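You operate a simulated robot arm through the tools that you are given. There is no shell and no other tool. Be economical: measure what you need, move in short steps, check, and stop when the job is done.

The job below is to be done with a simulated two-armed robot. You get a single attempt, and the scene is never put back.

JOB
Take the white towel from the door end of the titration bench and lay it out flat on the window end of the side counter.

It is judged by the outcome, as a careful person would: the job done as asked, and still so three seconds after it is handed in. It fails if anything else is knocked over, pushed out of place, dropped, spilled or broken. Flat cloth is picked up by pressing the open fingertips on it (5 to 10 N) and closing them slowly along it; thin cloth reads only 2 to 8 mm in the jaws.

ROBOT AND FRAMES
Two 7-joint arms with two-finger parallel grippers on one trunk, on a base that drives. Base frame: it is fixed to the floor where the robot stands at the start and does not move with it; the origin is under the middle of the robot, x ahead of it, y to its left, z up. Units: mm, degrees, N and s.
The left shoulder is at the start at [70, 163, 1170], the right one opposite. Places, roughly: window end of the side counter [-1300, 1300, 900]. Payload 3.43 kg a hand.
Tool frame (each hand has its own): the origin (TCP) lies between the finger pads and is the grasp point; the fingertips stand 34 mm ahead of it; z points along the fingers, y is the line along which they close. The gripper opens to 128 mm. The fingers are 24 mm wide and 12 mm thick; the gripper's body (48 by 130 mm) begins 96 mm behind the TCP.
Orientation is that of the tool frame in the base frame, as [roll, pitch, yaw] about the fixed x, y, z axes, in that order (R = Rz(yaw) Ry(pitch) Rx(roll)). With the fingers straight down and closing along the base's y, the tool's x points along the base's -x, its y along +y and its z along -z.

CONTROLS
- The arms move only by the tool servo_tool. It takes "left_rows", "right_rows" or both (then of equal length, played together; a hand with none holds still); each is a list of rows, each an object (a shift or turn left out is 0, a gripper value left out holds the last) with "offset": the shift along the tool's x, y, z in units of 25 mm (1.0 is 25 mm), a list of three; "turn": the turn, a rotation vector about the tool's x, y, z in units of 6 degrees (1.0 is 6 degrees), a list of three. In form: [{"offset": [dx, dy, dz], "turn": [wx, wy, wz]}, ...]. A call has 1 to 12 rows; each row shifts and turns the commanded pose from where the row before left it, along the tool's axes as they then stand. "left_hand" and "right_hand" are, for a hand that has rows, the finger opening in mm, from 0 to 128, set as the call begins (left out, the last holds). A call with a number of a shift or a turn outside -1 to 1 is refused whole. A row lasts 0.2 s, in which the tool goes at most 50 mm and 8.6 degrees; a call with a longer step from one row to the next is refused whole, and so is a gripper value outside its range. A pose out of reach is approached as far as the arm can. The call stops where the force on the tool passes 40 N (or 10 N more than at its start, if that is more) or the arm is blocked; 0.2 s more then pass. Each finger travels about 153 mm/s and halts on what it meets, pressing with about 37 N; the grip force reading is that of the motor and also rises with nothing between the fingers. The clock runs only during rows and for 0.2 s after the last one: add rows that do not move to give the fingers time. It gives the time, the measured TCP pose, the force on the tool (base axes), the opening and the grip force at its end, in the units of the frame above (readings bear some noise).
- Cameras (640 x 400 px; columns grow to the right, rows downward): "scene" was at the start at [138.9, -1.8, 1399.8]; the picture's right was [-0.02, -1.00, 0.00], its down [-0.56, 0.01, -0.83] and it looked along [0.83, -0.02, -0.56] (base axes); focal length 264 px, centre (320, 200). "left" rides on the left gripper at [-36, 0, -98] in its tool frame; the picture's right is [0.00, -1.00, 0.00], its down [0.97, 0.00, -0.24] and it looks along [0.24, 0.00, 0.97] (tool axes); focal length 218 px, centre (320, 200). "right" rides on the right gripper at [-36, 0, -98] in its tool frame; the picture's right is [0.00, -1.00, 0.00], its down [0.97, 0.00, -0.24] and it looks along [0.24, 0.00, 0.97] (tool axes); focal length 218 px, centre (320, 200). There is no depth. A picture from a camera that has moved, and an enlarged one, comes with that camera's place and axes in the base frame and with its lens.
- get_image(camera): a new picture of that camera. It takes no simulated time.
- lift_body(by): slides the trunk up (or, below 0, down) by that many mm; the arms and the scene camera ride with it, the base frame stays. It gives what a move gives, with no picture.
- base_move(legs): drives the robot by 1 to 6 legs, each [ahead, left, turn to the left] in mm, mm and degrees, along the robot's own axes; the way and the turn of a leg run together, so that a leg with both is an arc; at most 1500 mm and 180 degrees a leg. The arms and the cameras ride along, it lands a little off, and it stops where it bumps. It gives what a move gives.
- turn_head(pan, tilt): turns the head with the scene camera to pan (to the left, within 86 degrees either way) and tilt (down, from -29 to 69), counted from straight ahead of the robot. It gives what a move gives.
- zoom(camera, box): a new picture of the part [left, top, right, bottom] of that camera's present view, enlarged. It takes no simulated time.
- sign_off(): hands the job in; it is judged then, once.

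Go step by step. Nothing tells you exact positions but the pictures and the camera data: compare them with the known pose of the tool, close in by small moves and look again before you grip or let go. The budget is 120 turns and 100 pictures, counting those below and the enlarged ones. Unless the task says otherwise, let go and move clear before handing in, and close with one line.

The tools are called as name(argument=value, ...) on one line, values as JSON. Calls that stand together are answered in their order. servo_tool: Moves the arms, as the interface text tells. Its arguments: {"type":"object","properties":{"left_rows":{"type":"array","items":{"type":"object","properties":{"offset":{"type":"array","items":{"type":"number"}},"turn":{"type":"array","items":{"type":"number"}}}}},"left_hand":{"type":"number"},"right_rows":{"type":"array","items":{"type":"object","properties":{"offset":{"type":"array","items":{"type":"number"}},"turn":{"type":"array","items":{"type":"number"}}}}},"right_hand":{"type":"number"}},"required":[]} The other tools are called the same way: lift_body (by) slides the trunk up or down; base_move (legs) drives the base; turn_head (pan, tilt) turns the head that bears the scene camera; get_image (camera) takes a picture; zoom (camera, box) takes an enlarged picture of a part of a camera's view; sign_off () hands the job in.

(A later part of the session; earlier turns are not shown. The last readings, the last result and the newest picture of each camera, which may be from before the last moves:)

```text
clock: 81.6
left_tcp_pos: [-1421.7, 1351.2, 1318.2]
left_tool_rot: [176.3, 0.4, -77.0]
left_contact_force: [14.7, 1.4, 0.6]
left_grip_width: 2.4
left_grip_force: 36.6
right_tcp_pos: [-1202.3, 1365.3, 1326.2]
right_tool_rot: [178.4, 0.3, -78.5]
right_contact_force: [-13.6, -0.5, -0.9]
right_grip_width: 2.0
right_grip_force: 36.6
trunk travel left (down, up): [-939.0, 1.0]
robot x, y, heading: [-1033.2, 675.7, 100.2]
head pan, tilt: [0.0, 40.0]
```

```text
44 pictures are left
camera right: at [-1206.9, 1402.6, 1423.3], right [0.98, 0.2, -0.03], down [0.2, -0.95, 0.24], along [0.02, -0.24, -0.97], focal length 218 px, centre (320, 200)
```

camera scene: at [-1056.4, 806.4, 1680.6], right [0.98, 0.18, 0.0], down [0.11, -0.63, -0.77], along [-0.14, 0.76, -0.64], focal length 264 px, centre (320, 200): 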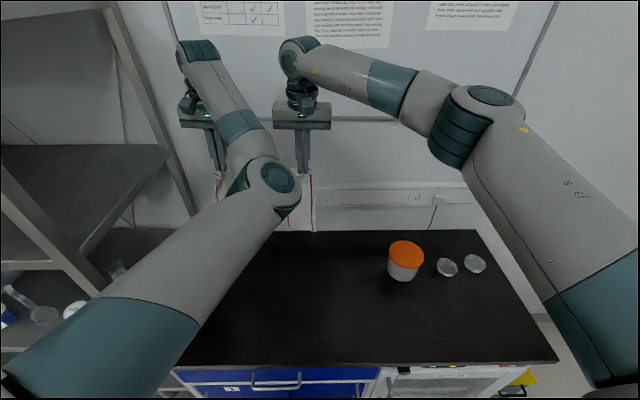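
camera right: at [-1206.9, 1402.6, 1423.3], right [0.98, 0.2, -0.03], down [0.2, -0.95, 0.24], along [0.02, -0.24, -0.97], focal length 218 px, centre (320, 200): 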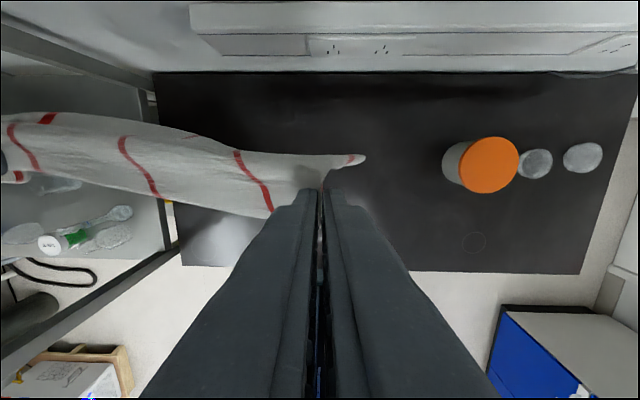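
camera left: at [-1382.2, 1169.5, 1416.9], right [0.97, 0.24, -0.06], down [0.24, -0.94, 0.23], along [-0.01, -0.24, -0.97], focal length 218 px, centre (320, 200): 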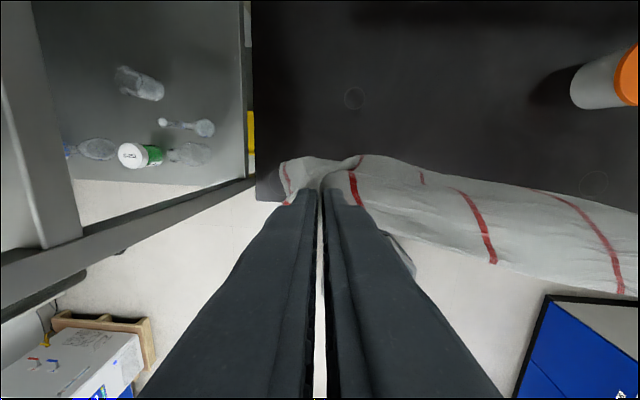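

The counter top works out to z ≈ 855 from two views. I ease the cloth tension, level the hands and move 30 mm closer.

servo_tool(right_rows=[{"offset": [-0.5, 0.2, 0]}, {"offset": [-0.5, 0.2, 0]}, {}])

base_move(legs=[[30, 0, 0]])

servo_tool(left_rows=[{"offset": [0, 0, 0.8]}, {"offset": [0, 0, 0.8]}, {"offset": [0, 0, 0.8]}, {"offset": [0, 0, 0.8]}, {}], right_rows=[{"offset": [0, 0, 0.85]}, {"offset": [0, 0, 0.85]}, {"offset": [0, 0, 0.85]}, {"offset": [0, 0, 0.85]}, {}])

get_image(camera="scene")

get_image(camera="right")

```text
clock: 82.4
left_tcp_pos: [-1421.6, 1353.9, 1315.3]
left_tool_rot: [176.3, 0.2, -76.9]
left_contact_force: [1.2, 0.6, 0.4]
left_grip_width: 2.5
left_grip_force: 37.3
right_tcp_pos: [-1215.4, 1393.2, 1323.3]
right_tool_rot: [178.2, 0.0, -78.5]
right_contact_force: [-1.7, -0.1, -0.1]
right_grip_width: 2.0
right_grip_force: 36.4
trunk travel left (down, up): [-939.0, 1.0]
robot x, y, heading: [-1031.2, 674.2, 100.5]
head pan, tilt: [0.0, 40.0]
```

```text
clock: 83.2
left_tcp_pos: [-1426.5, 1375.8, 1320.0]
left_tool_rot: [176.3, 0.6, -77.0]
left_contact_force: [1.8, -0.2, 0.6]
left_grip_width: 2.3
left_grip_force: 37.4
right_tcp_pos: [-1221.3, 1414.3, 1327.9]
right_tool_rot: [178.3, 0.6, -78.5]
right_contact_force: [-1.4, -1.1, -0.4]
right_grip_width: 2.0
right_grip_force: 36.7
trunk travel left (down, up): [-939.0, 1.0]
robot x, y, heading: [-1040.8, 707.4, 100.4]
head pan, tilt: [0.0, 40.0]
```

```text
clock: 84.4
left_tcp_pos: [-1433.9, 1382.4, 1235.3]
left_tool_rot: [176.3, 0.2, -77.0]
left_contact_force: [1.9, 0.4, -0.5]
left_grip_width: 2.3
left_grip_force: 37.0
right_tcp_pos: [-1226.1, 1422.5, 1237.8]
right_tool_rot: [178.2, 0.2, -78.5]
right_contact_force: [-2.0, 0.2, 0.2]
right_grip_width: 2.0
right_grip_force: 36.5
trunk travel left (down, up): [-939.0, 1.0]
robot x, y, heading: [-1036.1, 707.3, 100.2]
head pan, tilt: [0.0, 40.0]
```

```text
43 pictures are left
camera scene: at [-1062.3, 840.1, 1680.1], right [0.98, 0.18, 0.0], down [0.11, -0.63, -0.77], along [-0.14, 0.75, -0.64], focal length 264 px, centre (320, 200)
```

scene: 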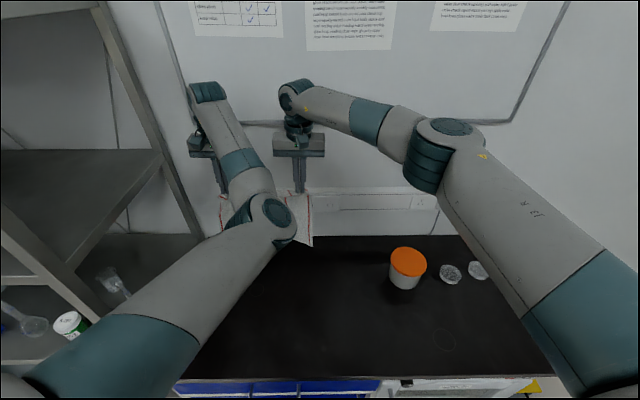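

```text
42 pictures are left
camera right: at [-1229.7, 1458.7, 1335.6], right [0.98, 0.2, -0.03], down [0.2, -0.95, 0.24], along [0.02, -0.24, -0.97], focal length 218 px, centre (320, 200)
```

right: 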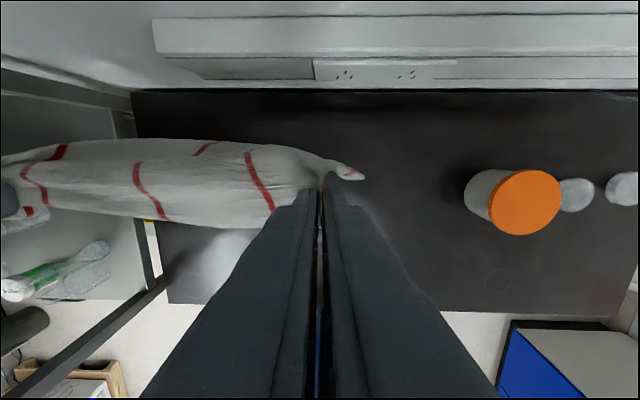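

Hands are level at depth 372 mm over the counter, towel bottom still some cm above it. I lower to first touch, then lay it by moving back and down together.

servo_tool(left_rows=[{"offset": [0, 0, 0.6]}, {"offset": [0, 0, 0.6]}, {"offset": [0, 0, 0.6]}, {}, {}], right_rows=[{"offset": [0, 0, 0.65]}, {"offset": [0, 0, 0.65]}, {"offset": [0, 0, 0.6]}, {}, {}])

get_image(camera="scene")

```text
clock: 85.6
left_tcp_pos: [-1436.0, 1382.0, 1190.6]
left_tool_rot: [176.3, 0.3, -77.1]
left_contact_force: [3.7, -0.3, -0.1]
left_grip_width: 2.8
left_grip_force: 36.7
right_tcp_pos: [-1224.6, 1422.4, 1191.0]
right_tool_rot: [178.2, 0.1, -78.4]
right_contact_force: [-3.0, 0.2, -0.1]
right_grip_width: 2.0
right_grip_force: 37.1
trunk travel left (down, up): [-939.0, 1.0]
robot x, y, heading: [-1037.2, 707.8, 100.3]
head pan, tilt: [0.0, 40.0]
```

```text
41 pictures are left
camera scene: at [-1062.4, 840.9, 1680.0], right [0.98, 0.18, 0.0], down [0.11, -0.63, -0.77], along [-0.14, 0.75, -0.64], focal length 264 px, centre (320, 200)
```

scene: 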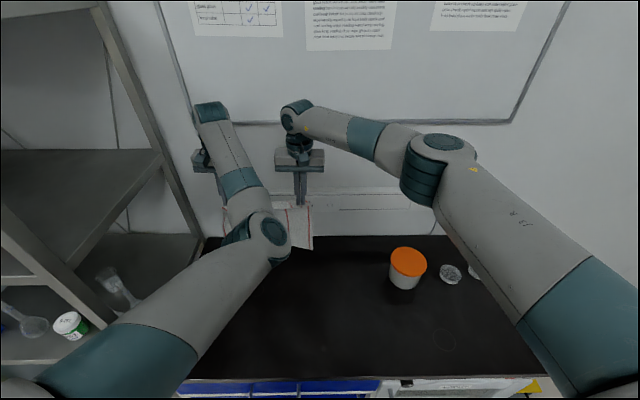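

The bottom corner still appears above the counter; I lower another 30 mm and look closer.

servo_tool(left_rows=[{"offset": [0, 0, 0.6]}, {"offset": [0, 0, 0.6]}, {}, {}], right_rows=[{"offset": [0, 0.1, 0.6]}, {"offset": [0, 0, 0.6]}, {}, {}])

zoom(camera="scene", box=[180, 140, 420, 290])

get_image(camera="right")

```text
clock: 86.6
left_tcp_pos: [-1438.9, 1382.4, 1161.5]
left_tool_rot: [176.4, 0.2, -77.0]
left_contact_force: [2.1, -0.2, -1.0]
left_grip_width: 2.8
left_grip_force: 37.5
right_tcp_pos: [-1229.0, 1421.6, 1162.6]
right_tool_rot: [178.2, 0.1, -78.5]
right_contact_force: [-3.9, 0.4, -1.0]
right_grip_width: 2.0
right_grip_force: 36.1
trunk travel left (down, up): [-939.0, 1.0]
robot x, y, heading: [-1038.7, 706.2, 100.1]
head pan, tilt: [0.0, 40.0]
```

```text
2.67 times, centred on (300, 215) of scene
camera zoom: at [-1062.4, 840.8, 1680.0], right [0.98, 0.18, 0.0], down [0.11, -0.63, -0.77], along [-0.14, 0.75, -0.64], focal length 705 px, centre (373, 160)
```

zoom: 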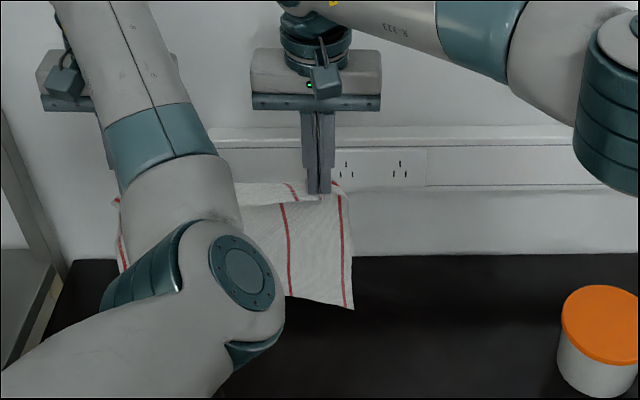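

```text
39 pictures are left
camera right: at [-1234.0, 1458.0, 1259.4], right [0.98, 0.2, -0.03], down [0.2, -0.95, 0.24], along [0.02, -0.24, -0.97], focal length 218 px, centre (320, 200)
```

right: 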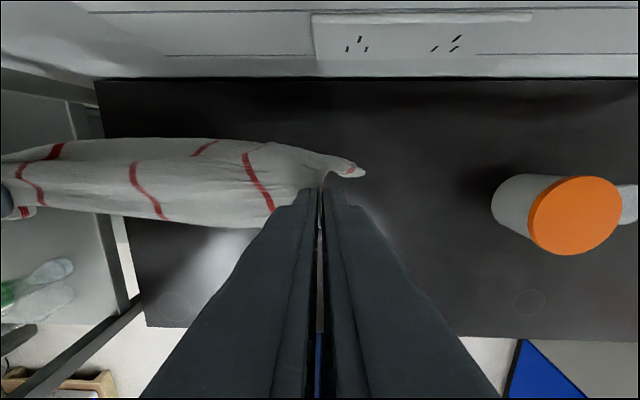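

servo_tool(left_rows=[{"offset": [0, 0, 0.6]}, {"offset": [0, 0, 0.6]}, {}, {}], right_rows=[{"offset": [0, 0.1, 0.6]}, {"offset": [0, 0, 0.6]}, {}, {}])

zoom(camera="scene", box=[180, 140, 420, 290])

```text
clock: 87.6
left_tcp_pos: [-1438.5, 1380.8, 1132.0]
left_tool_rot: [176.2, 0.1, -77.0]
left_contact_force: [1.1, 0.1, -0.5]
left_grip_width: 2.3
left_grip_force: 37.5
right_tcp_pos: [-1232.5, 1418.8, 1133.0]
right_tool_rot: [178.3, 0.1, -78.5]
right_contact_force: [-1.4, 0.5, 0.4]
right_grip_width: 1.8
right_grip_force: 37.0
trunk travel left (down, up): [-939.0, 1.0]
robot x, y, heading: [-1039.0, 704.5, 100.1]
head pan, tilt: [0.0, 40.0]
```

```text
2.67 times, centred on (300, 215) of scene
camera zoom: at [-1062.4, 840.7, 1680.0], right [0.98, 0.18, 0.0], down [0.11, -0.63, -0.77], along [-0.14, 0.75, -0.64], focal length 705 px, centre (373, 160)
```

zoom: 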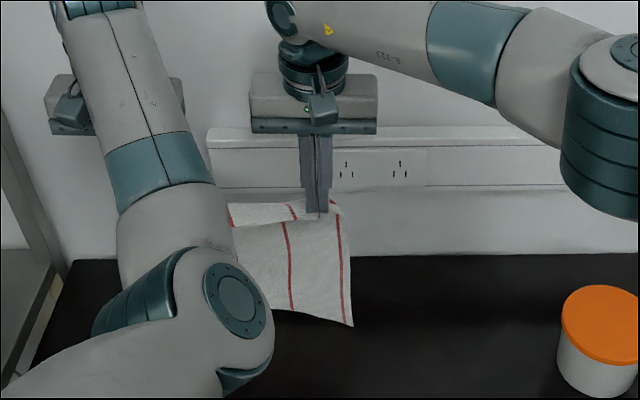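

The towel bottom is now about 25 mm above the counter. I lower to touch and start laying back-and-down.

servo_tool(left_rows=[{"offset": [0, 0, 0.5]}, {"offset": [0, 0, 0.5]}, {"offset": [0.4, 0, 0.4]}, {"offset": [0.5, 0, 0.5]}, {"offset": [0.5, 0, 0.5]}, {}], right_rows=[{"offset": [0, 0, 0.5]}, {"offset": [0, 0, 0.5]}, {"offset": [0.4, 0, 0.4]}, {"offset": [0.5, 0, 0.5]}, {"offset": [0.5, 0, 0.5]}, {}])

get_image(camera="scene")

get_image(camera="right")

```text
clock: 89.0
left_tcp_pos: [-1435.2, 1347.0, 1071.6]
left_tool_rot: [176.3, 0.2, -77.0]
left_contact_force: [2.8, 0.2, 0.1]
left_grip_width: 2.6
left_grip_force: 36.8
right_tcp_pos: [-1226.2, 1386.3, 1072.4]
right_tool_rot: [178.1, 0.1, -78.6]
right_contact_force: [-1.6, 0.7, -0.5]
right_grip_width: 2.0
right_grip_force: 36.2
trunk travel left (down, up): [-939.0, 1.0]
robot x, y, heading: [-1040.2, 710.3, 100.3]
head pan, tilt: [0.0, 40.0]
```

```text
37 pictures are left
camera scene: at [-1062.6, 840.9, 1680.0], right [0.98, 0.18, 0.0], down [0.11, -0.63, -0.77], along [-0.14, 0.75, -0.64], focal length 264 px, centre (320, 200)
```

scene: 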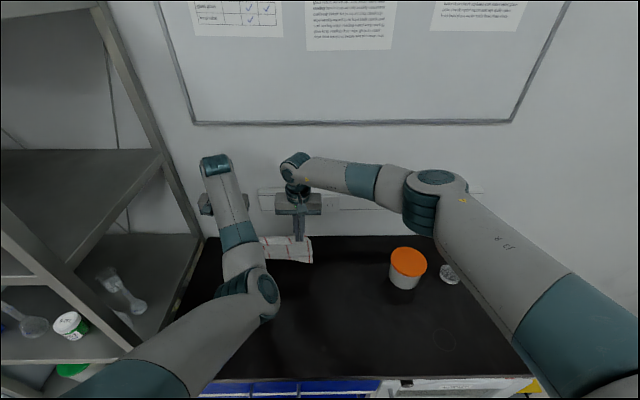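

```text
36 pictures are left
camera right: at [-1230.9, 1421.4, 1169.6], right [0.98, 0.2, -0.03], down [0.2, -0.95, 0.24], along [0.02, -0.24, -0.97], focal length 218 px, centre (320, 200)
```

right: 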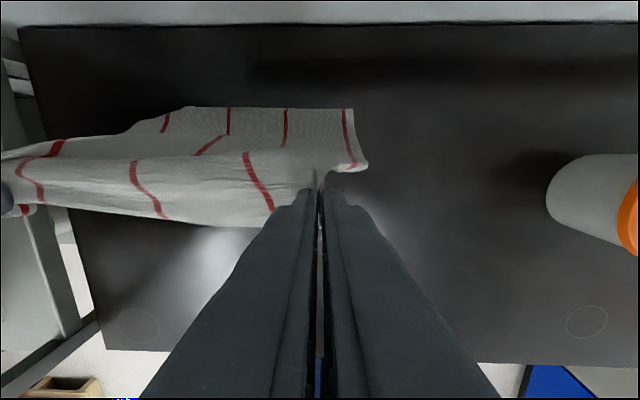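

The far edge has touched down at depth about 420 and the geometry fits a 1:1 lay from here. I check the left corner before going on.

get_image(camera="left")

```text
35 pictures are left
camera left: at [-1437.7, 1381.9, 1168.7], right [0.97, 0.22, -0.06], down [0.23, -0.94, 0.24], along [-0.01, -0.24, -0.97], focal length 218 px, centre (320, 200)
```

left: 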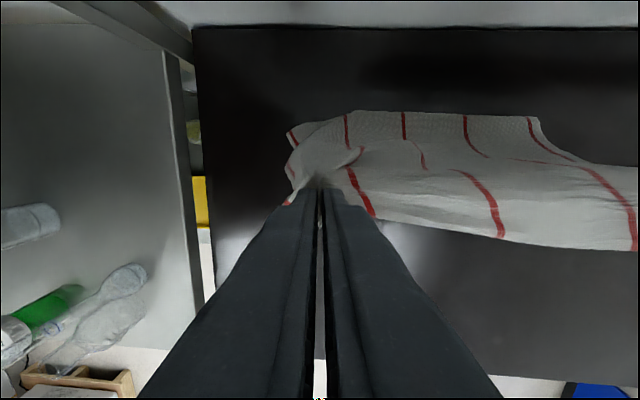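

servo_tool(left_rows=[{"offset": [0.6, 0, 0.5]}, {"offset": [0.6, 0, 0.5]}, {"offset": [0.6, 0, 0.5]}, {"offset": [0.6, 0, 0.5]}, {}], right_rows=[{"offset": [0.6, 0, 0.5]}, {"offset": [0.6, 0, 0.5]}, {"offset": [0.6, 0, 0.5]}, {"offset": [0.6, 0, 0.5]}, {}])

get_image(camera="left")

get_image(camera="right")

```text
clock: 90.2
left_tcp_pos: [-1424.4, 1287.5, 1020.3]
left_tool_rot: [176.3, 0.2, -77.0]
left_contact_force: [0.8, -0.3, -0.9]
left_grip_width: 2.3
left_grip_force: 36.9
right_tcp_pos: [-1216.9, 1327.4, 1021.2]
right_tool_rot: [178.3, 0.2, -78.6]
right_contact_force: [-1.9, 0.1, -0.5]
right_grip_width: 1.9
right_grip_force: 36.7
trunk travel left (down, up): [-939.0, 1.0]
robot x, y, heading: [-1040.6, 707.2, 100.2]
head pan, tilt: [0.0, 40.0]
```

```text
34 pictures are left
camera left: at [-1427.1, 1322.7, 1118.6], right [0.97, 0.22, -0.06], down [0.23, -0.94, 0.24], along [-0.01, -0.24, -0.97], focal length 218 px, centre (320, 200)
```

left: 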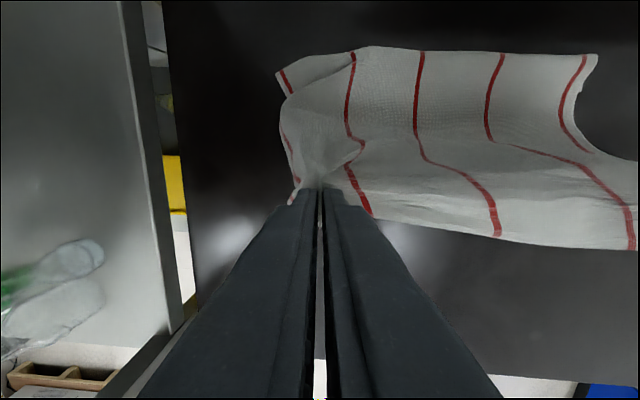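

```text
33 pictures are left
camera right: at [-1222.1, 1362.3, 1118.8], right [0.98, 0.2, -0.03], down [0.2, -0.95, 0.24], along [0.02, -0.24, -0.97], focal length 218 px, centre (320, 200)
```

right: 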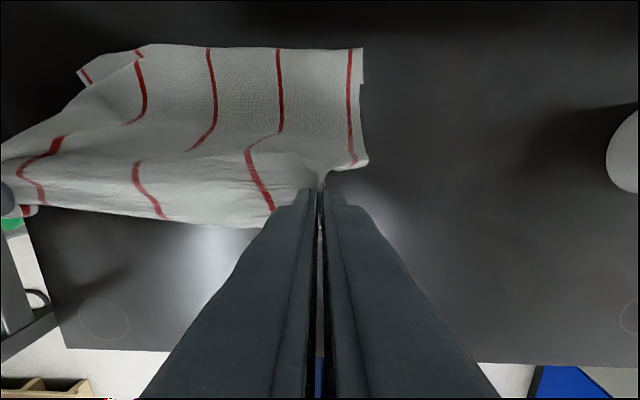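

Laying nicely. I continue down to the counter.

servo_tool(left_rows=[{"offset": [0.6, 0, 0.5]}, {"offset": [0.6, 0, 0.5]}, {"offset": [0.6, 0, 0.5]}, {"offset": [0.6, 0, 0.5]}, {"offset": [0.6, 0, 0.5]}, {"offset": [0.6, 0, 0.5]}, {"offset": [0.5, 0, 0.5]}, {"offset": [0.5, 0, 0.5]}, {"offset": [0.4, 0, 0.5]}, {}], right_rows=[{"offset": [0.6, 0, 0.5]}, {"offset": [0.6, 0, 0.5]}, {"offset": [0.6, 0, 0.5]}, {"offset": [0.6, 0, 0.5]}, {"offset": [0.6, 0, 0.5]}, {"offset": [0.6, 0, 0.5]}, {"offset": [0.5, 0, 0.5]}, {"offset": [0.5, 0, 0.5]}, {"offset": [0.4, 0, 0.5]}, {}])

get_image(camera="scene")

get_image(camera="left")

get_image(camera="right")

```text
clock: 91.5
left_tcp_pos: [-1439.5, 1237.7, 989.4]
left_tool_rot: [175.3, 3.5, -76.0]
left_contact_force: [24.1, 2.0, -2.4]
left_grip_width: 2.6
left_grip_force: 36.8
right_tcp_pos: [-1212.7, 1249.9, 963.3]
right_tool_rot: [177.0, 0.3, -78.1]
right_contact_force: [-24.0, -1.1, 2.2]
right_grip_width: 2.1
right_grip_force: 37.3
trunk travel left (down, up): [-939.0, 1.0]
robot x, y, heading: [-1039.3, 706.4, 99.9]
head pan, tilt: [0.0, 40.0]
stopped in row 6 (right hand): the force on the tool passed its limit (the readings are from after the stop); the commanded pose is now the measured one
```

```text
32 pictures are left
camera scene: at [-1062.6, 840.4, 1680.1], right [0.98, 0.18, 0.0], down [0.11, -0.63, -0.77], along [-0.14, 0.75, -0.64], focal length 264 px, centre (320, 200)
```

scene: 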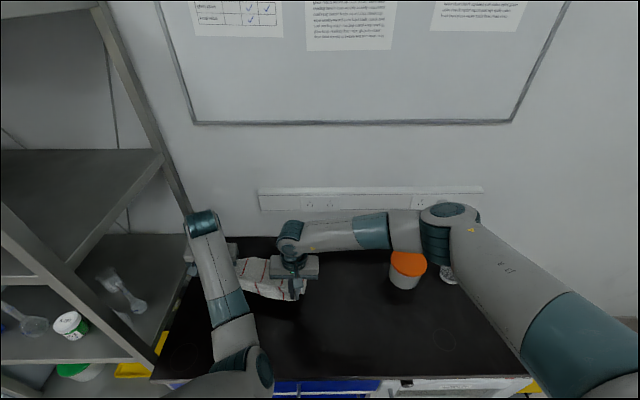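

```text
31 pictures are left
camera left: at [-1440.2, 1267.4, 1088.6], right [0.97, 0.25, -0.08], down [0.26, -0.95, 0.18], along [-0.03, -0.19, -0.98], focal length 218 px, centre (320, 200)
```

left: 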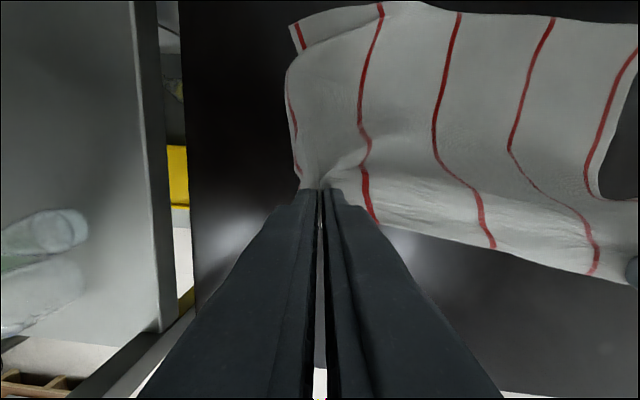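

```text
30 pictures are left
camera right: at [-1216.5, 1286.2, 1060.7], right [0.98, 0.21, -0.05], down [0.21, -0.95, 0.23], along [0.0, -0.24, -0.97], focal length 218 px, centre (320, 200)
```

right: 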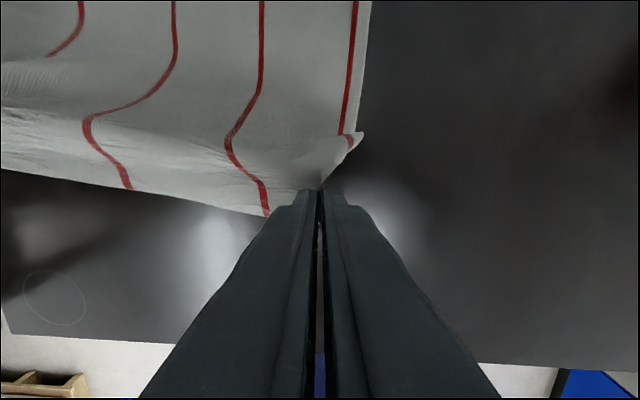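

The left arm has reached its limit close in. I relieve the cloth tension, and will finish the lay by backing the base and lowering the trunk instead.

servo_tool(left_rows=[{"offset": [-0.4, -0.3, 0]}, {"offset": [-0.4, -0.3, 0]}, {}], right_rows=[{"offset": [0, 0.3, -0.2]}, {"offset": [0, 0.3, -0.2]}, {}])

```text
clock: 92.3
left_tcp_pos: [-1429.7, 1260.1, 989.6]
left_tool_rot: [175.3, 3.6, -75.9]
left_contact_force: [-0.5, 0.7, 0.3]
left_grip_width: 2.2
left_grip_force: 36.7
right_tcp_pos: [-1222.1, 1249.1, 971.1]
right_tool_rot: [177.7, 0.3, -78.3]
right_contact_force: [0.5, 0.4, -0.5]
right_grip_width: 1.8
right_grip_force: 36.5
trunk travel left (down, up): [-939.0, 1.0]
robot x, y, heading: [-1037.1, 708.1, 100.1]
head pan, tilt: [0.0, 40.0]
```

servo_tool(right_rows=[{"offset": [-0.6, 0, -0.2]}, {"offset": [-0.6, 0, -0.2]}, {"offset": [-0.6, 0, -0.2]}, {}])

lift_body(by=-45)

base_move(legs=[[-55, 0, 0]])

get_image(camera="scene")

```text
clock: 93.3
left_tcp_pos: [-1429.7, 1259.7, 990.1]
left_tool_rot: [175.3, 3.6, -75.8]
left_contact_force: [0.1, -0.2, 0.1]
left_grip_width: 2.5
left_grip_force: 37.1
right_tcp_pos: [-1229.5, 1294.1, 985.7]
right_tool_rot: [177.6, 0.2, -78.2]
right_contact_force: [-0.2, -0.1, 0.8]
right_grip_width: 1.8
right_grip_force: 36.4
trunk travel left (down, up): [-939.0, 1.0]
robot x, y, heading: [-1038.6, 709.1, 100.2]
head pan, tilt: [0.0, 40.0]
```

```text
clock: 94.1
left_tcp_pos: [-1429.1, 1260.7, 944.7]
left_tool_rot: [175.3, 3.7, -75.9]
left_contact_force: [0.7, 1.4, -0.6]
left_grip_width: 2.4
left_grip_force: 36.9
right_tcp_pos: [-1230.1, 1293.6, 940.8]
right_tool_rot: [177.5, 0.3, -78.2]
right_contact_force: [-1.0, -0.7, 0.0]
right_grip_width: 1.9
right_grip_force: 37.3
trunk travel left (down, up): [-894.0, 46.0]
robot x, y, heading: [-1036.2, 708.3, 100.3]
head pan, tilt: [0.0, 40.0]
```

```text
clock: 95.1
left_tcp_pos: [-1421.1, 1213.3, 941.5]
left_tool_rot: [175.3, 3.2, -75.9]
left_contact_force: [0.1, 0.2, 0.3]
left_grip_width: 2.1
left_grip_force: 36.9
right_tcp_pos: [-1221.2, 1246.3, 937.1]
right_tool_rot: [177.6, -0.1, -78.2]
right_contact_force: [-0.3, 1.2, -0.2]
right_grip_width: 2.2
right_grip_force: 36.3
trunk travel left (down, up): [-894.0, 46.0]
robot x, y, heading: [-1031.8, 655.5, 100.2]
head pan, tilt: [0.0, 40.0]
```

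```text
29 pictures are left
camera scene: at [-1054.5, 796.3, 1634.1], right [0.98, 0.18, 0.0], down [0.11, -0.64, -0.76], along [-0.14, 0.75, -0.65], focal length 264 px, centre (320, 200)
```

scene: 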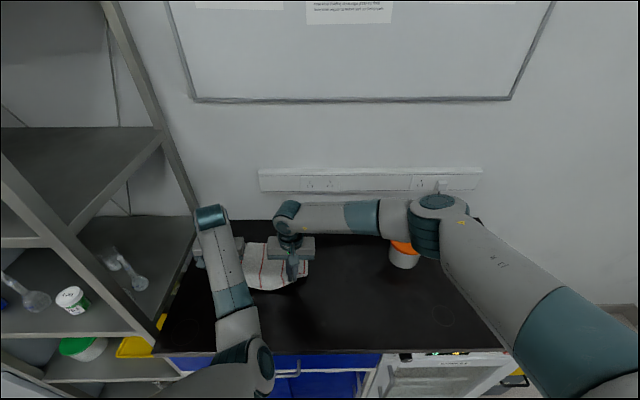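

Level again, with elbows clear. I finish the lay with trunk and base in small alternate steps.

lift_body(by=-22)

base_move(legs=[[-35, 0, 0]])

lift_body(by=-20)

get_image(camera="left")

get_image(camera="right")

```text
clock: 95.8
left_tcp_pos: [-1420.9, 1209.6, 922.9]
left_tool_rot: [175.3, 3.7, -76.0]
left_contact_force: [-0.5, -0.5, -0.6]
left_grip_width: 2.4
left_grip_force: 37.4
right_tcp_pos: [-1220.9, 1241.3, 919.6]
right_tool_rot: [177.6, 0.3, -78.2]
right_contact_force: [0.7, 0.7, 0.2]
right_grip_width: 2.0
right_grip_force: 36.4
trunk travel left (down, up): [-872.0, 68.0]
robot x, y, heading: [-1031.0, 655.6, 100.2]
head pan, tilt: [0.0, 40.0]
```

```text
clock: 96.6
left_tcp_pos: [-1415.0, 1180.1, 919.6]
left_tool_rot: [175.3, 3.3, -75.9]
left_contact_force: [0.3, -0.1, 0.7]
left_grip_width: 2.2
left_grip_force: 36.8
right_tcp_pos: [-1215.8, 1213.5, 916.0]
right_tool_rot: [177.6, 0.0, -78.3]
right_contact_force: [-0.4, 0.5, -0.8]
right_grip_width: 2.1
right_grip_force: 36.7
trunk travel left (down, up): [-872.0, 68.0]
robot x, y, heading: [-1023.1, 618.4, 100.2]
head pan, tilt: [0.0, 40.0]
```

```text
clock: 97.3
left_tcp_pos: [-1413.9, 1175.7, 903.4]
left_tool_rot: [175.3, 3.6, -75.9]
left_contact_force: [0.5, 1.0, -0.5]
left_grip_width: 2.5
left_grip_force: 37.1
right_tcp_pos: [-1214.9, 1209.8, 900.4]
right_tool_rot: [177.5, 0.4, -78.3]
right_contact_force: [-0.3, 0.2, 0.2]
right_grip_width: 2.0
right_grip_force: 37.2
trunk travel left (down, up): [-852.0, 88.0]
robot x, y, heading: [-1019.7, 620.3, 100.1]
head pan, tilt: [0.0, 40.0]
```

```text
28 pictures are left
camera left: at [-1414.5, 1205.4, 1002.5], right [0.97, 0.25, -0.08], down [0.26, -0.95, 0.18], along [-0.03, -0.19, -0.98], focal length 218 px, centre (320, 200)
```

left: 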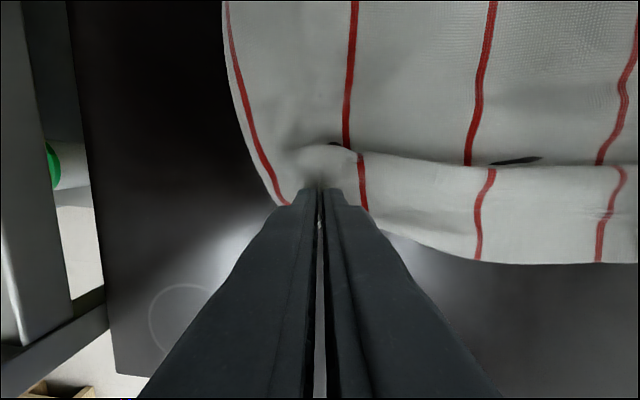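

```text
27 pictures are left
camera right: at [-1218.9, 1245.6, 996.8], right [0.98, 0.2, -0.04], down [0.21, -0.95, 0.24], along [0.01, -0.24, -0.97], focal length 218 px, centre (320, 200)
```

right: 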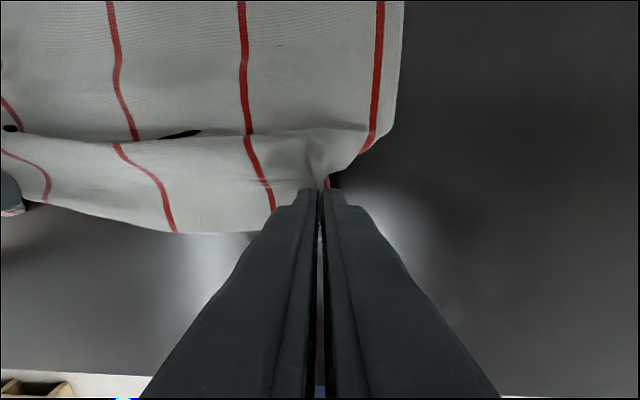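

The towel lies well, with a soft roll near the hands. I spread the hands slightly, pull back a bit and lower to the counter.

servo_tool(left_rows=[{"offset": [0, 0.2, 0]}, {"offset": [0, 0.1, 0]}, {}], right_rows=[{"offset": [0, -0.2, 0]}, {"offset": [0, -0.2, 0]}, {}])

base_move(legs=[[-25, 0, 0]])

lift_body(by=-11)

get_image(camera="left")

get_image(camera="right")

```text
clock: 98.1
left_tcp_pos: [-1419.7, 1173.3, 903.4]
left_tool_rot: [175.5, 3.6, -76.0]
left_contact_force: [4.2, 0.8, -0.1]
left_grip_width: 2.5
left_grip_force: 36.8
right_tcp_pos: [-1206.0, 1210.8, 899.4]
right_tool_rot: [177.4, 0.3, -78.4]
right_contact_force: [-4.7, -0.7, 0.1]
right_grip_width: 2.2
right_grip_force: 37.0
trunk travel left (down, up): [-852.0, 88.0]
robot x, y, heading: [-1024.4, 621.2, 100.0]
head pan, tilt: [0.0, 40.0]
```

```text
clock: 98.9
left_tcp_pos: [-1417.3, 1154.0, 899.9]
left_tool_rot: [175.3, 3.2, -76.0]
left_contact_force: [5.9, 1.9, 0.5]
left_grip_width: 2.3
left_grip_force: 37.0
right_tcp_pos: [-1200.8, 1191.0, 897.8]
right_tool_rot: [177.5, 0.1, -78.3]
right_contact_force: [-6.2, -0.6, -0.1]
right_grip_width: 2.0
right_grip_force: 36.9
trunk travel left (down, up): [-852.0, 88.0]
robot x, y, heading: [-1020.4, 599.7, 100.2]
head pan, tilt: [0.0, 40.0]
```

```text
clock: 99.7
left_tcp_pos: [-1415.7, 1150.5, 896.0]
left_tool_rot: [175.3, 4.0, -76.0]
left_contact_force: [1.2, -3.1, 15.4]
left_grip_width: 2.2
left_grip_force: 36.7
right_tcp_pos: [-1203.0, 1187.1, 895.5]
right_tool_rot: [177.1, 0.8, -78.2]
right_contact_force: [-0.9, -4.2, 16.6]
right_grip_width: 2.0
right_grip_force: 36.8
trunk travel left (down, up): [-841.0, 99.0]
robot x, y, heading: [-1020.6, 601.1, 100.3]
head pan, tilt: [0.0, 40.0]
stopped: the force on the tool passed its limit (the readings are from after the stop); the commanded pose is now the measured one
```

```text
26 pictures are left
camera left: at [-1415.6, 1178.5, 996.2], right [0.97, 0.25, -0.08], down [0.26, -0.95, 0.17], along [-0.04, -0.19, -0.98], focal length 218 px, centre (320, 200)
```

left: 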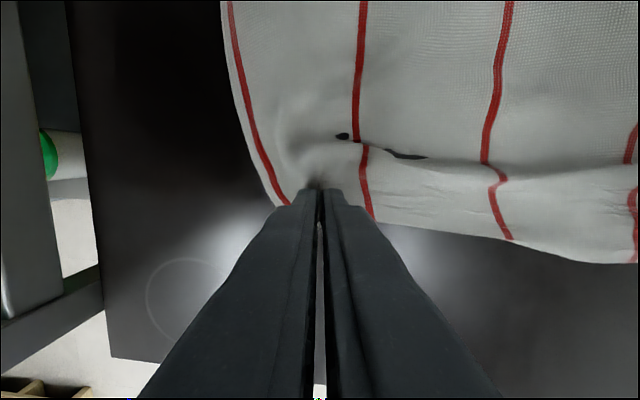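

```text
25 pictures are left
camera right: at [-1206.9, 1223.1, 993.2], right [0.98, 0.2, -0.05], down [0.21, -0.95, 0.23], along [0.0, -0.23, -0.97], focal length 218 px, centre (320, 200)
```

right: 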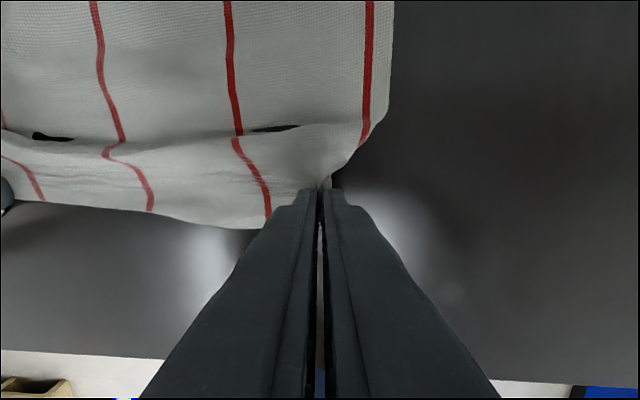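

The fingertips touch the counter. One more small pull back to take out the ridge, then I release.

lift_body(by=6)

base_move(legs=[[-30, 0, 0]])

get_image(camera="right")

```text
clock: 100.2
left_tcp_pos: [-1416.0, 1150.3, 898.0]
left_tool_rot: [175.4, 3.6, -76.0]
left_contact_force: [2.0, 1.1, -0.5]
left_grip_width: 2.3
left_grip_force: 37.2
right_tcp_pos: [-1202.0, 1189.0, 896.7]
right_tool_rot: [177.3, 0.5, -78.3]
right_contact_force: [-2.5, -0.5, -0.2]
right_grip_width: 2.0
right_grip_force: 37.5
trunk travel left (down, up): [-847.0, 93.0]
robot x, y, heading: [-1019.4, 596.8, 100.2]
head pan, tilt: [0.0, 40.0]
```

```text
clock: 101.1
left_tcp_pos: [-1412.8, 1124.3, 896.7]
left_tool_rot: [175.3, 3.7, -76.0]
left_contact_force: [2.3, 1.7, 0.5]
left_grip_width: 2.6
left_grip_force: 36.6
right_tcp_pos: [-1197.9, 1162.8, 895.8]
right_tool_rot: [177.3, 0.6, -78.3]
right_contact_force: [-3.0, -0.5, 0.2]
right_grip_width: 1.9
right_grip_force: 36.6
trunk travel left (down, up): [-847.0, 93.0]
robot x, y, heading: [-1012.5, 568.4, 100.4]
head pan, tilt: [0.0, 40.0]
```

```text
24 pictures are left
camera right: at [-1201.8, 1198.9, 993.6], right [0.98, 0.2, -0.05], down [0.21, -0.95, 0.23], along [0.0, -0.24, -0.97], focal length 218 px, centre (320, 200)
```

right: 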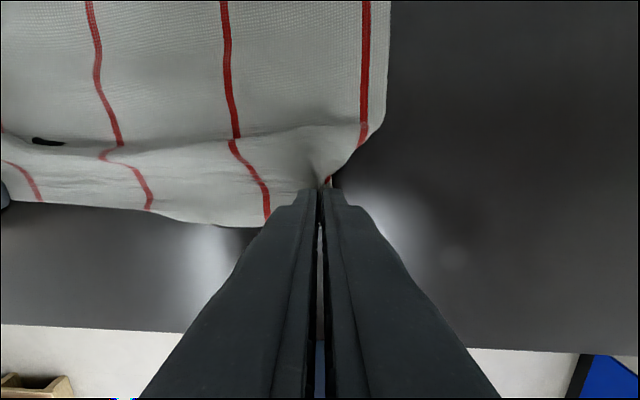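

Good. I open both grippers to spread out the pinched cloth, then lift straight off.

servo_tool(left_rows=[{}, {}, {}], right_rows=[{}, {}, {}], left_hand=30, right_hand=30)

lift_body(by=90)

get_image(camera="left")

get_image(camera="right")

```text
clock: 101.9
left_tcp_pos: [-1412.2, 1120.6, 898.4]
left_tool_rot: [175.3, 3.8, -76.0]
left_contact_force: [-0.7, -0.6, 0.6]
left_grip_width: 30.0
left_grip_force: 0.1
right_tcp_pos: [-1197.2, 1159.7, 898.2]
right_tool_rot: [177.3, 0.6, -78.1]
right_contact_force: [0.5, 0.2, 0.3]
right_grip_width: 30.3
right_grip_force: 0.2
trunk travel left (down, up): [-847.0, 93.0]
robot x, y, heading: [-1011.2, 574.0, 100.3]
head pan, tilt: [0.0, 40.0]
```

```text
clock: 103.1
left_tcp_pos: [-1412.9, 1122.7, 988.7]
left_tool_rot: [175.3, 3.7, -75.9]
left_contact_force: [-0.4, 0.7, 0.0]
left_grip_width: 30.0
left_grip_force: 0.0
right_tcp_pos: [-1197.5, 1159.0, 986.8]
right_tool_rot: [177.3, 0.6, -78.2]
right_contact_force: [0.2, 0.1, 0.2]
right_grip_width: 30.0
right_grip_force: 0.0
trunk travel left (down, up): [-937.0, 3.0]
robot x, y, heading: [-1013.7, 566.6, 100.2]
head pan, tilt: [0.0, 40.0]
```

```text
23 pictures are left
camera left: at [-1411.8, 1151.3, 1088.4], right [0.97, 0.25, -0.08], down [0.26, -0.95, 0.18], along [-0.03, -0.19, -0.98], focal length 218 px, centre (320, 200)
```

left: 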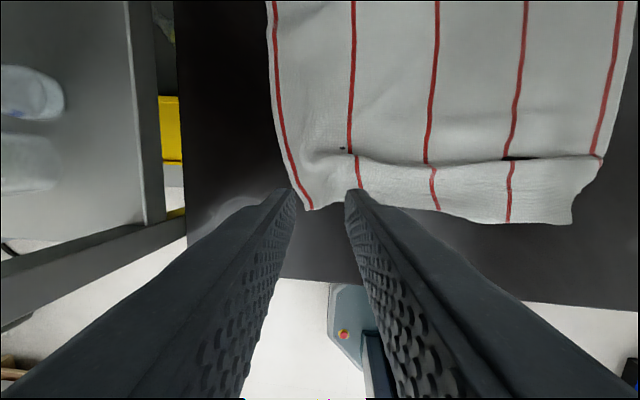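

```text
22 pictures are left
camera right: at [-1201.7, 1196.5, 1085.2], right [0.98, 0.2, -0.05], down [0.21, -0.95, 0.23], along [0.0, -0.24, -0.97], focal length 218 px, centre (320, 200)
```

right: 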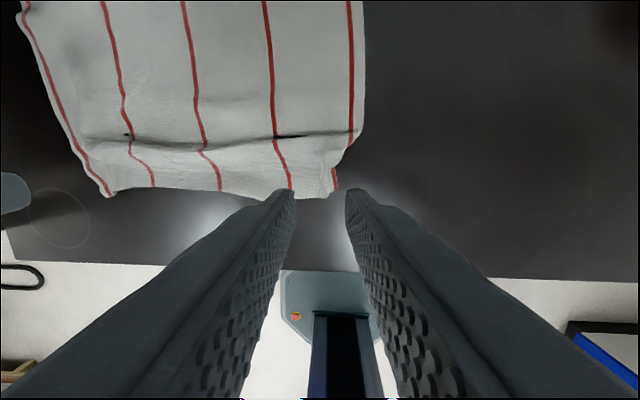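

The towel is almost flat; a small pleat remains about 40 mm from the near edge and the right near corner is slightly tucked. I'll press open fingertips on the front strip and draw it toward me.

servo_tool(left_rows=[{"offset": [-0.7, -0.2, 0]}, {"offset": [0, -0.2, 0]}, {}], right_rows=[{"offset": [-0.7, 0.1, 0]}, {}, {}])

lift_body(by=-80)

get_image(camera="left")

get_image(camera="right")

```text
clock: 103.9
left_tcp_pos: [-1404.9, 1141.3, 989.2]
left_tool_rot: [175.3, 3.7, -76.0]
left_contact_force: [0.6, -0.3, 0.1]
left_grip_width: 29.9
left_grip_force: 0.1
right_tcp_pos: [-1203.4, 1175.3, 988.0]
right_tool_rot: [177.3, 0.5, -78.2]
right_contact_force: [1.0, 1.4, -0.5]
right_grip_width: 29.9
right_grip_force: 0.1
trunk travel left (down, up): [-937.0, 3.0]
robot x, y, heading: [-1012.5, 569.2, 100.3]
head pan, tilt: [0.0, 40.0]
```

```text
clock: 105.1
left_tcp_pos: [-1405.5, 1141.3, 910.3]
left_tool_rot: [175.3, 3.7, -76.0]
left_contact_force: [-0.9, 0.5, 0.0]
left_grip_width: 30.1
left_grip_force: 0.0
right_tcp_pos: [-1204.3, 1175.6, 908.0]
right_tool_rot: [177.3, 0.5, -78.2]
right_contact_force: [-0.3, 0.3, -0.3]
right_grip_width: 30.0
right_grip_force: 0.1
trunk travel left (down, up): [-857.0, 83.0]
robot x, y, heading: [-1015.4, 570.9, 100.2]
head pan, tilt: [0.0, 40.0]
```

```text
21 pictures are left
camera left: at [-1405.5, 1170.8, 1009.6], right [0.97, 0.25, -0.08], down [0.26, -0.95, 0.18], along [-0.03, -0.19, -0.98], focal length 218 px, centre (320, 200)
```

left: 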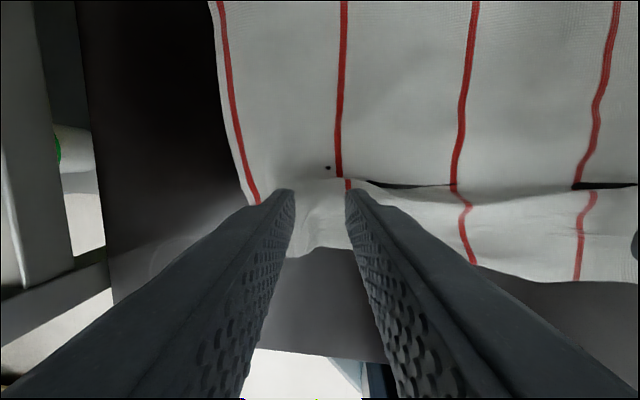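

```text
20 pictures are left
camera right: at [-1207.0, 1212.1, 1005.8], right [0.98, 0.2, -0.05], down [0.21, -0.95, 0.23], along [0.0, -0.23, -0.97], focal length 218 px, centre (320, 200)
```

right: 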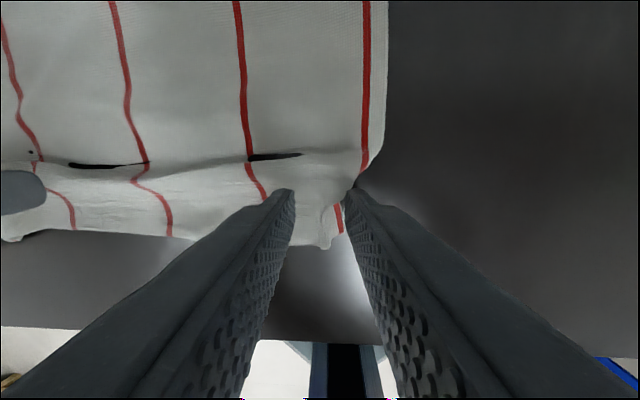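

servo_tool(right_rows=[{"offset": [0.2, 0.5, 0]}, {}])

lift_body(by=-12)

servo_tool(left_rows=[{"offset": [0, 0, 0.15]}, {}], right_rows=[{"offset": [0, 0, 0.15]}, {}])

```text
clock: 105.7
left_tcp_pos: [-1407.0, 1141.2, 909.8]
left_tool_rot: [175.3, 3.7, -75.9]
left_contact_force: [-0.4, 0.0, -0.8]
left_grip_width: 29.8
left_grip_force: 0.0
right_tcp_pos: [-1214.6, 1168.7, 908.1]
right_tool_rot: [177.2, 0.7, -78.3]
right_contact_force: [-0.1, -0.5, 0.9]
right_grip_width: 30.2
right_grip_force: 0.1
trunk travel left (down, up): [-857.0, 83.0]
robot x, y, heading: [-1013.6, 569.9, 100.3]
head pan, tilt: [0.0, 40.0]
```

```text
clock: 106.3
left_tcp_pos: [-1405.4, 1141.9, 897.3]
left_tool_rot: [175.3, 3.7, -76.0]
left_contact_force: [0.1, -0.2, 0.4]
left_grip_width: 29.8
left_grip_force: 0.0
right_tcp_pos: [-1214.9, 1168.2, 898.4]
right_tool_rot: [177.3, 0.6, -78.3]
right_contact_force: [-0.5, 0.0, 2.7]
right_grip_width: 29.8
right_grip_force: 0.1
trunk travel left (down, up): [-845.0, 95.0]
robot x, y, heading: [-1011.1, 569.2, 100.5]
head pan, tilt: [0.0, 40.0]
```

```text
clock: 106.9
left_tcp_pos: [-1404.2, 1141.1, 897.5]
left_tool_rot: [175.2, 4.1, -76.0]
left_contact_force: [-0.4, 1.7, 15.5]
left_grip_width: 29.7
left_grip_force: 0.1
right_tcp_pos: [-1215.9, 1167.9, 897.2]
right_tool_rot: [177.3, 0.9, -78.3]
right_contact_force: [-1.2, 4.7, 21.8]
right_grip_width: 29.7
right_grip_force: 0.1
trunk travel left (down, up): [-845.0, 95.0]
robot x, y, heading: [-1012.5, 569.2, 100.4]
head pan, tilt: [0.0, 40.0]
```

Both press on the strip; I draw back 25 mm, and then lift.

base_move(legs=[[-28, 0, 0]])

lift_body(by=90)

get_image(camera="left")

get_image(camera="right")

```text
clock: 107.7
left_tcp_pos: [-1400.6, 1110.6, 897.1]
left_tool_rot: [175.3, 4.3, -76.0]
left_contact_force: [-1.1, 3.3, 16.3]
left_grip_width: 28.6
left_grip_force: 0.1
right_tcp_pos: [-1210.1, 1138.2, 896.3]
right_tool_rot: [177.1, 0.9, -78.3]
right_contact_force: [-2.5, 0.1, 26.7]
right_grip_width: 27.4
right_grip_force: 0.1
trunk travel left (down, up): [-845.0, 95.0]
robot x, y, heading: [-1010.9, 548.1, 100.2]
head pan, tilt: [0.0, 40.0]
```

```text
clock: 109.0
left_tcp_pos: [-1401.0, 1115.0, 985.1]
left_tool_rot: [175.3, 3.8, -76.0]
left_contact_force: [0.0, 0.3, -0.1]
left_grip_width: 30.2
left_grip_force: 0.1
right_tcp_pos: [-1213.1, 1140.3, 983.7]
right_tool_rot: [177.2, 0.6, -78.2]
right_contact_force: [-0.8, -0.4, 0.1]
right_grip_width: 29.8
right_grip_force: 0.1
trunk travel left (down, up): [-935.0, 5.0]
robot x, y, heading: [-1007.3, 542.4, 100.2]
head pan, tilt: [0.0, 40.0]
```

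```text
19 pictures are left
camera left: at [-1401.7, 1142.8, 1083.9], right [0.97, 0.25, -0.08], down [0.26, -0.95, 0.17], along [-0.04, -0.19, -0.98], focal length 218 px, centre (320, 200)
```

left: 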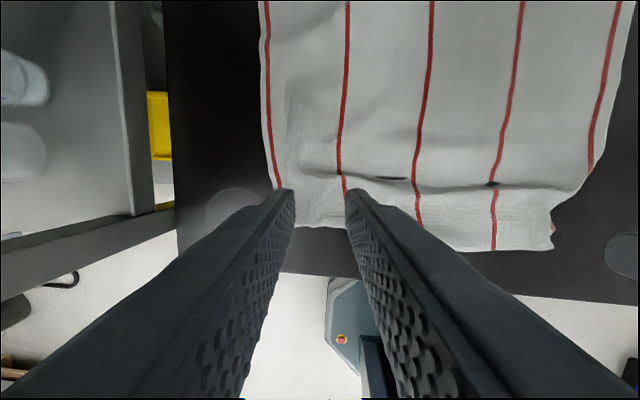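

```text
18 pictures are left
camera right: at [-1215.2, 1176.2, 1081.0], right [0.98, 0.21, -0.05], down [0.21, -0.95, 0.23], along [0.0, -0.23, -0.97], focal length 218 px, centre (320, 200)
```

right: 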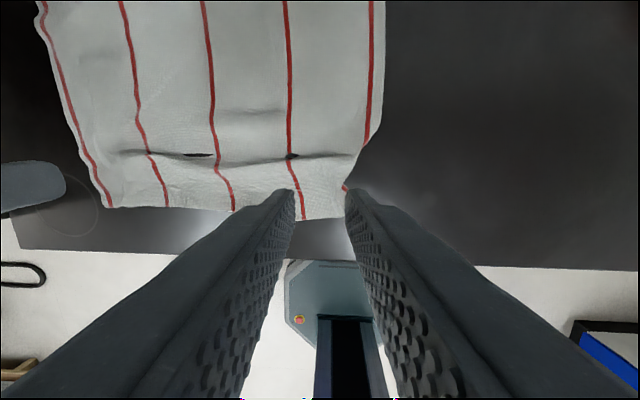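

Better still. The right near corner (about 45 mm) is tucked under; I'll pinch it with the right hand, lift so it falls free, and lay it down again.

servo_tool(right_rows=[{"offset": [-0.85, -0.4, 0.5]}, {"offset": [0, 0, 1]}, {"offset": [0, 0, 1]}, {"offset": [0, 0, 0.5]}, {}])

get_image(camera="right")

```text
clock: 110.2
left_tcp_pos: [-1402.2, 1113.9, 983.3]
left_tool_rot: [175.3, 3.8, -75.9]
left_contact_force: [0.5, -0.1, -0.6]
left_grip_width: 29.8
left_grip_force: 0.1
right_tcp_pos: [-1210.0, 1165.7, 907.3]
right_tool_rot: [177.3, 0.7, -78.2]
right_contact_force: [-0.2, 0.5, 0.5]
right_grip_width: 30.0
right_grip_force: 0.0
trunk travel left (down, up): [-935.0, 5.0]
robot x, y, heading: [-1007.7, 541.9, 100.2]
head pan, tilt: [0.0, 40.0]
```

```text
17 pictures are left
camera right: at [-1214.2, 1200.2, 1005.2], right [0.98, 0.21, -0.05], down [0.21, -0.95, 0.23], along [0.0, -0.23, -0.97], focal length 218 px, centre (320, 200)
```

right: 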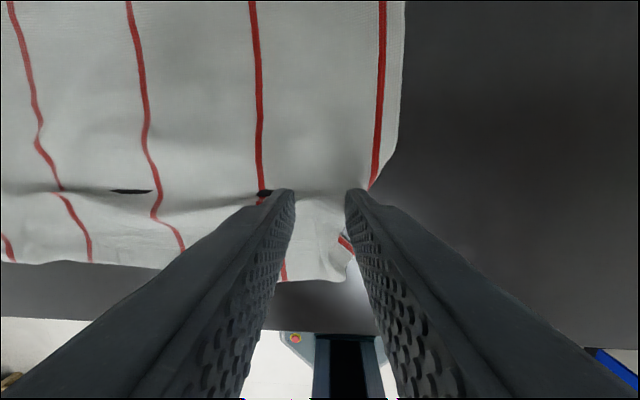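

servo_tool(right_rows=[{"offset": [0.6, 0.1, 0]}, {"offset": [0, 0, 0.4]}, {"offset": [0, 0, 0.12]}, {}])

```text
clock: 111.2
left_tcp_pos: [-1401.3, 1112.8, 983.8]
left_tool_rot: [175.3, 3.9, -76.0]
left_contact_force: [-0.1, -0.2, -0.1]
left_grip_width: 29.9
left_grip_force: 0.1
right_tcp_pos: [-1211.8, 1149.2, 896.9]
right_tool_rot: [177.2, 0.7, -78.3]
right_contact_force: [0.7, 0.7, 17.0]
right_grip_width: 30.1
right_grip_force: 0.1
trunk travel left (down, up): [-935.0, 5.0]
robot x, y, heading: [-1004.3, 544.5, 100.2]
head pan, tilt: [0.0, 40.0]
```

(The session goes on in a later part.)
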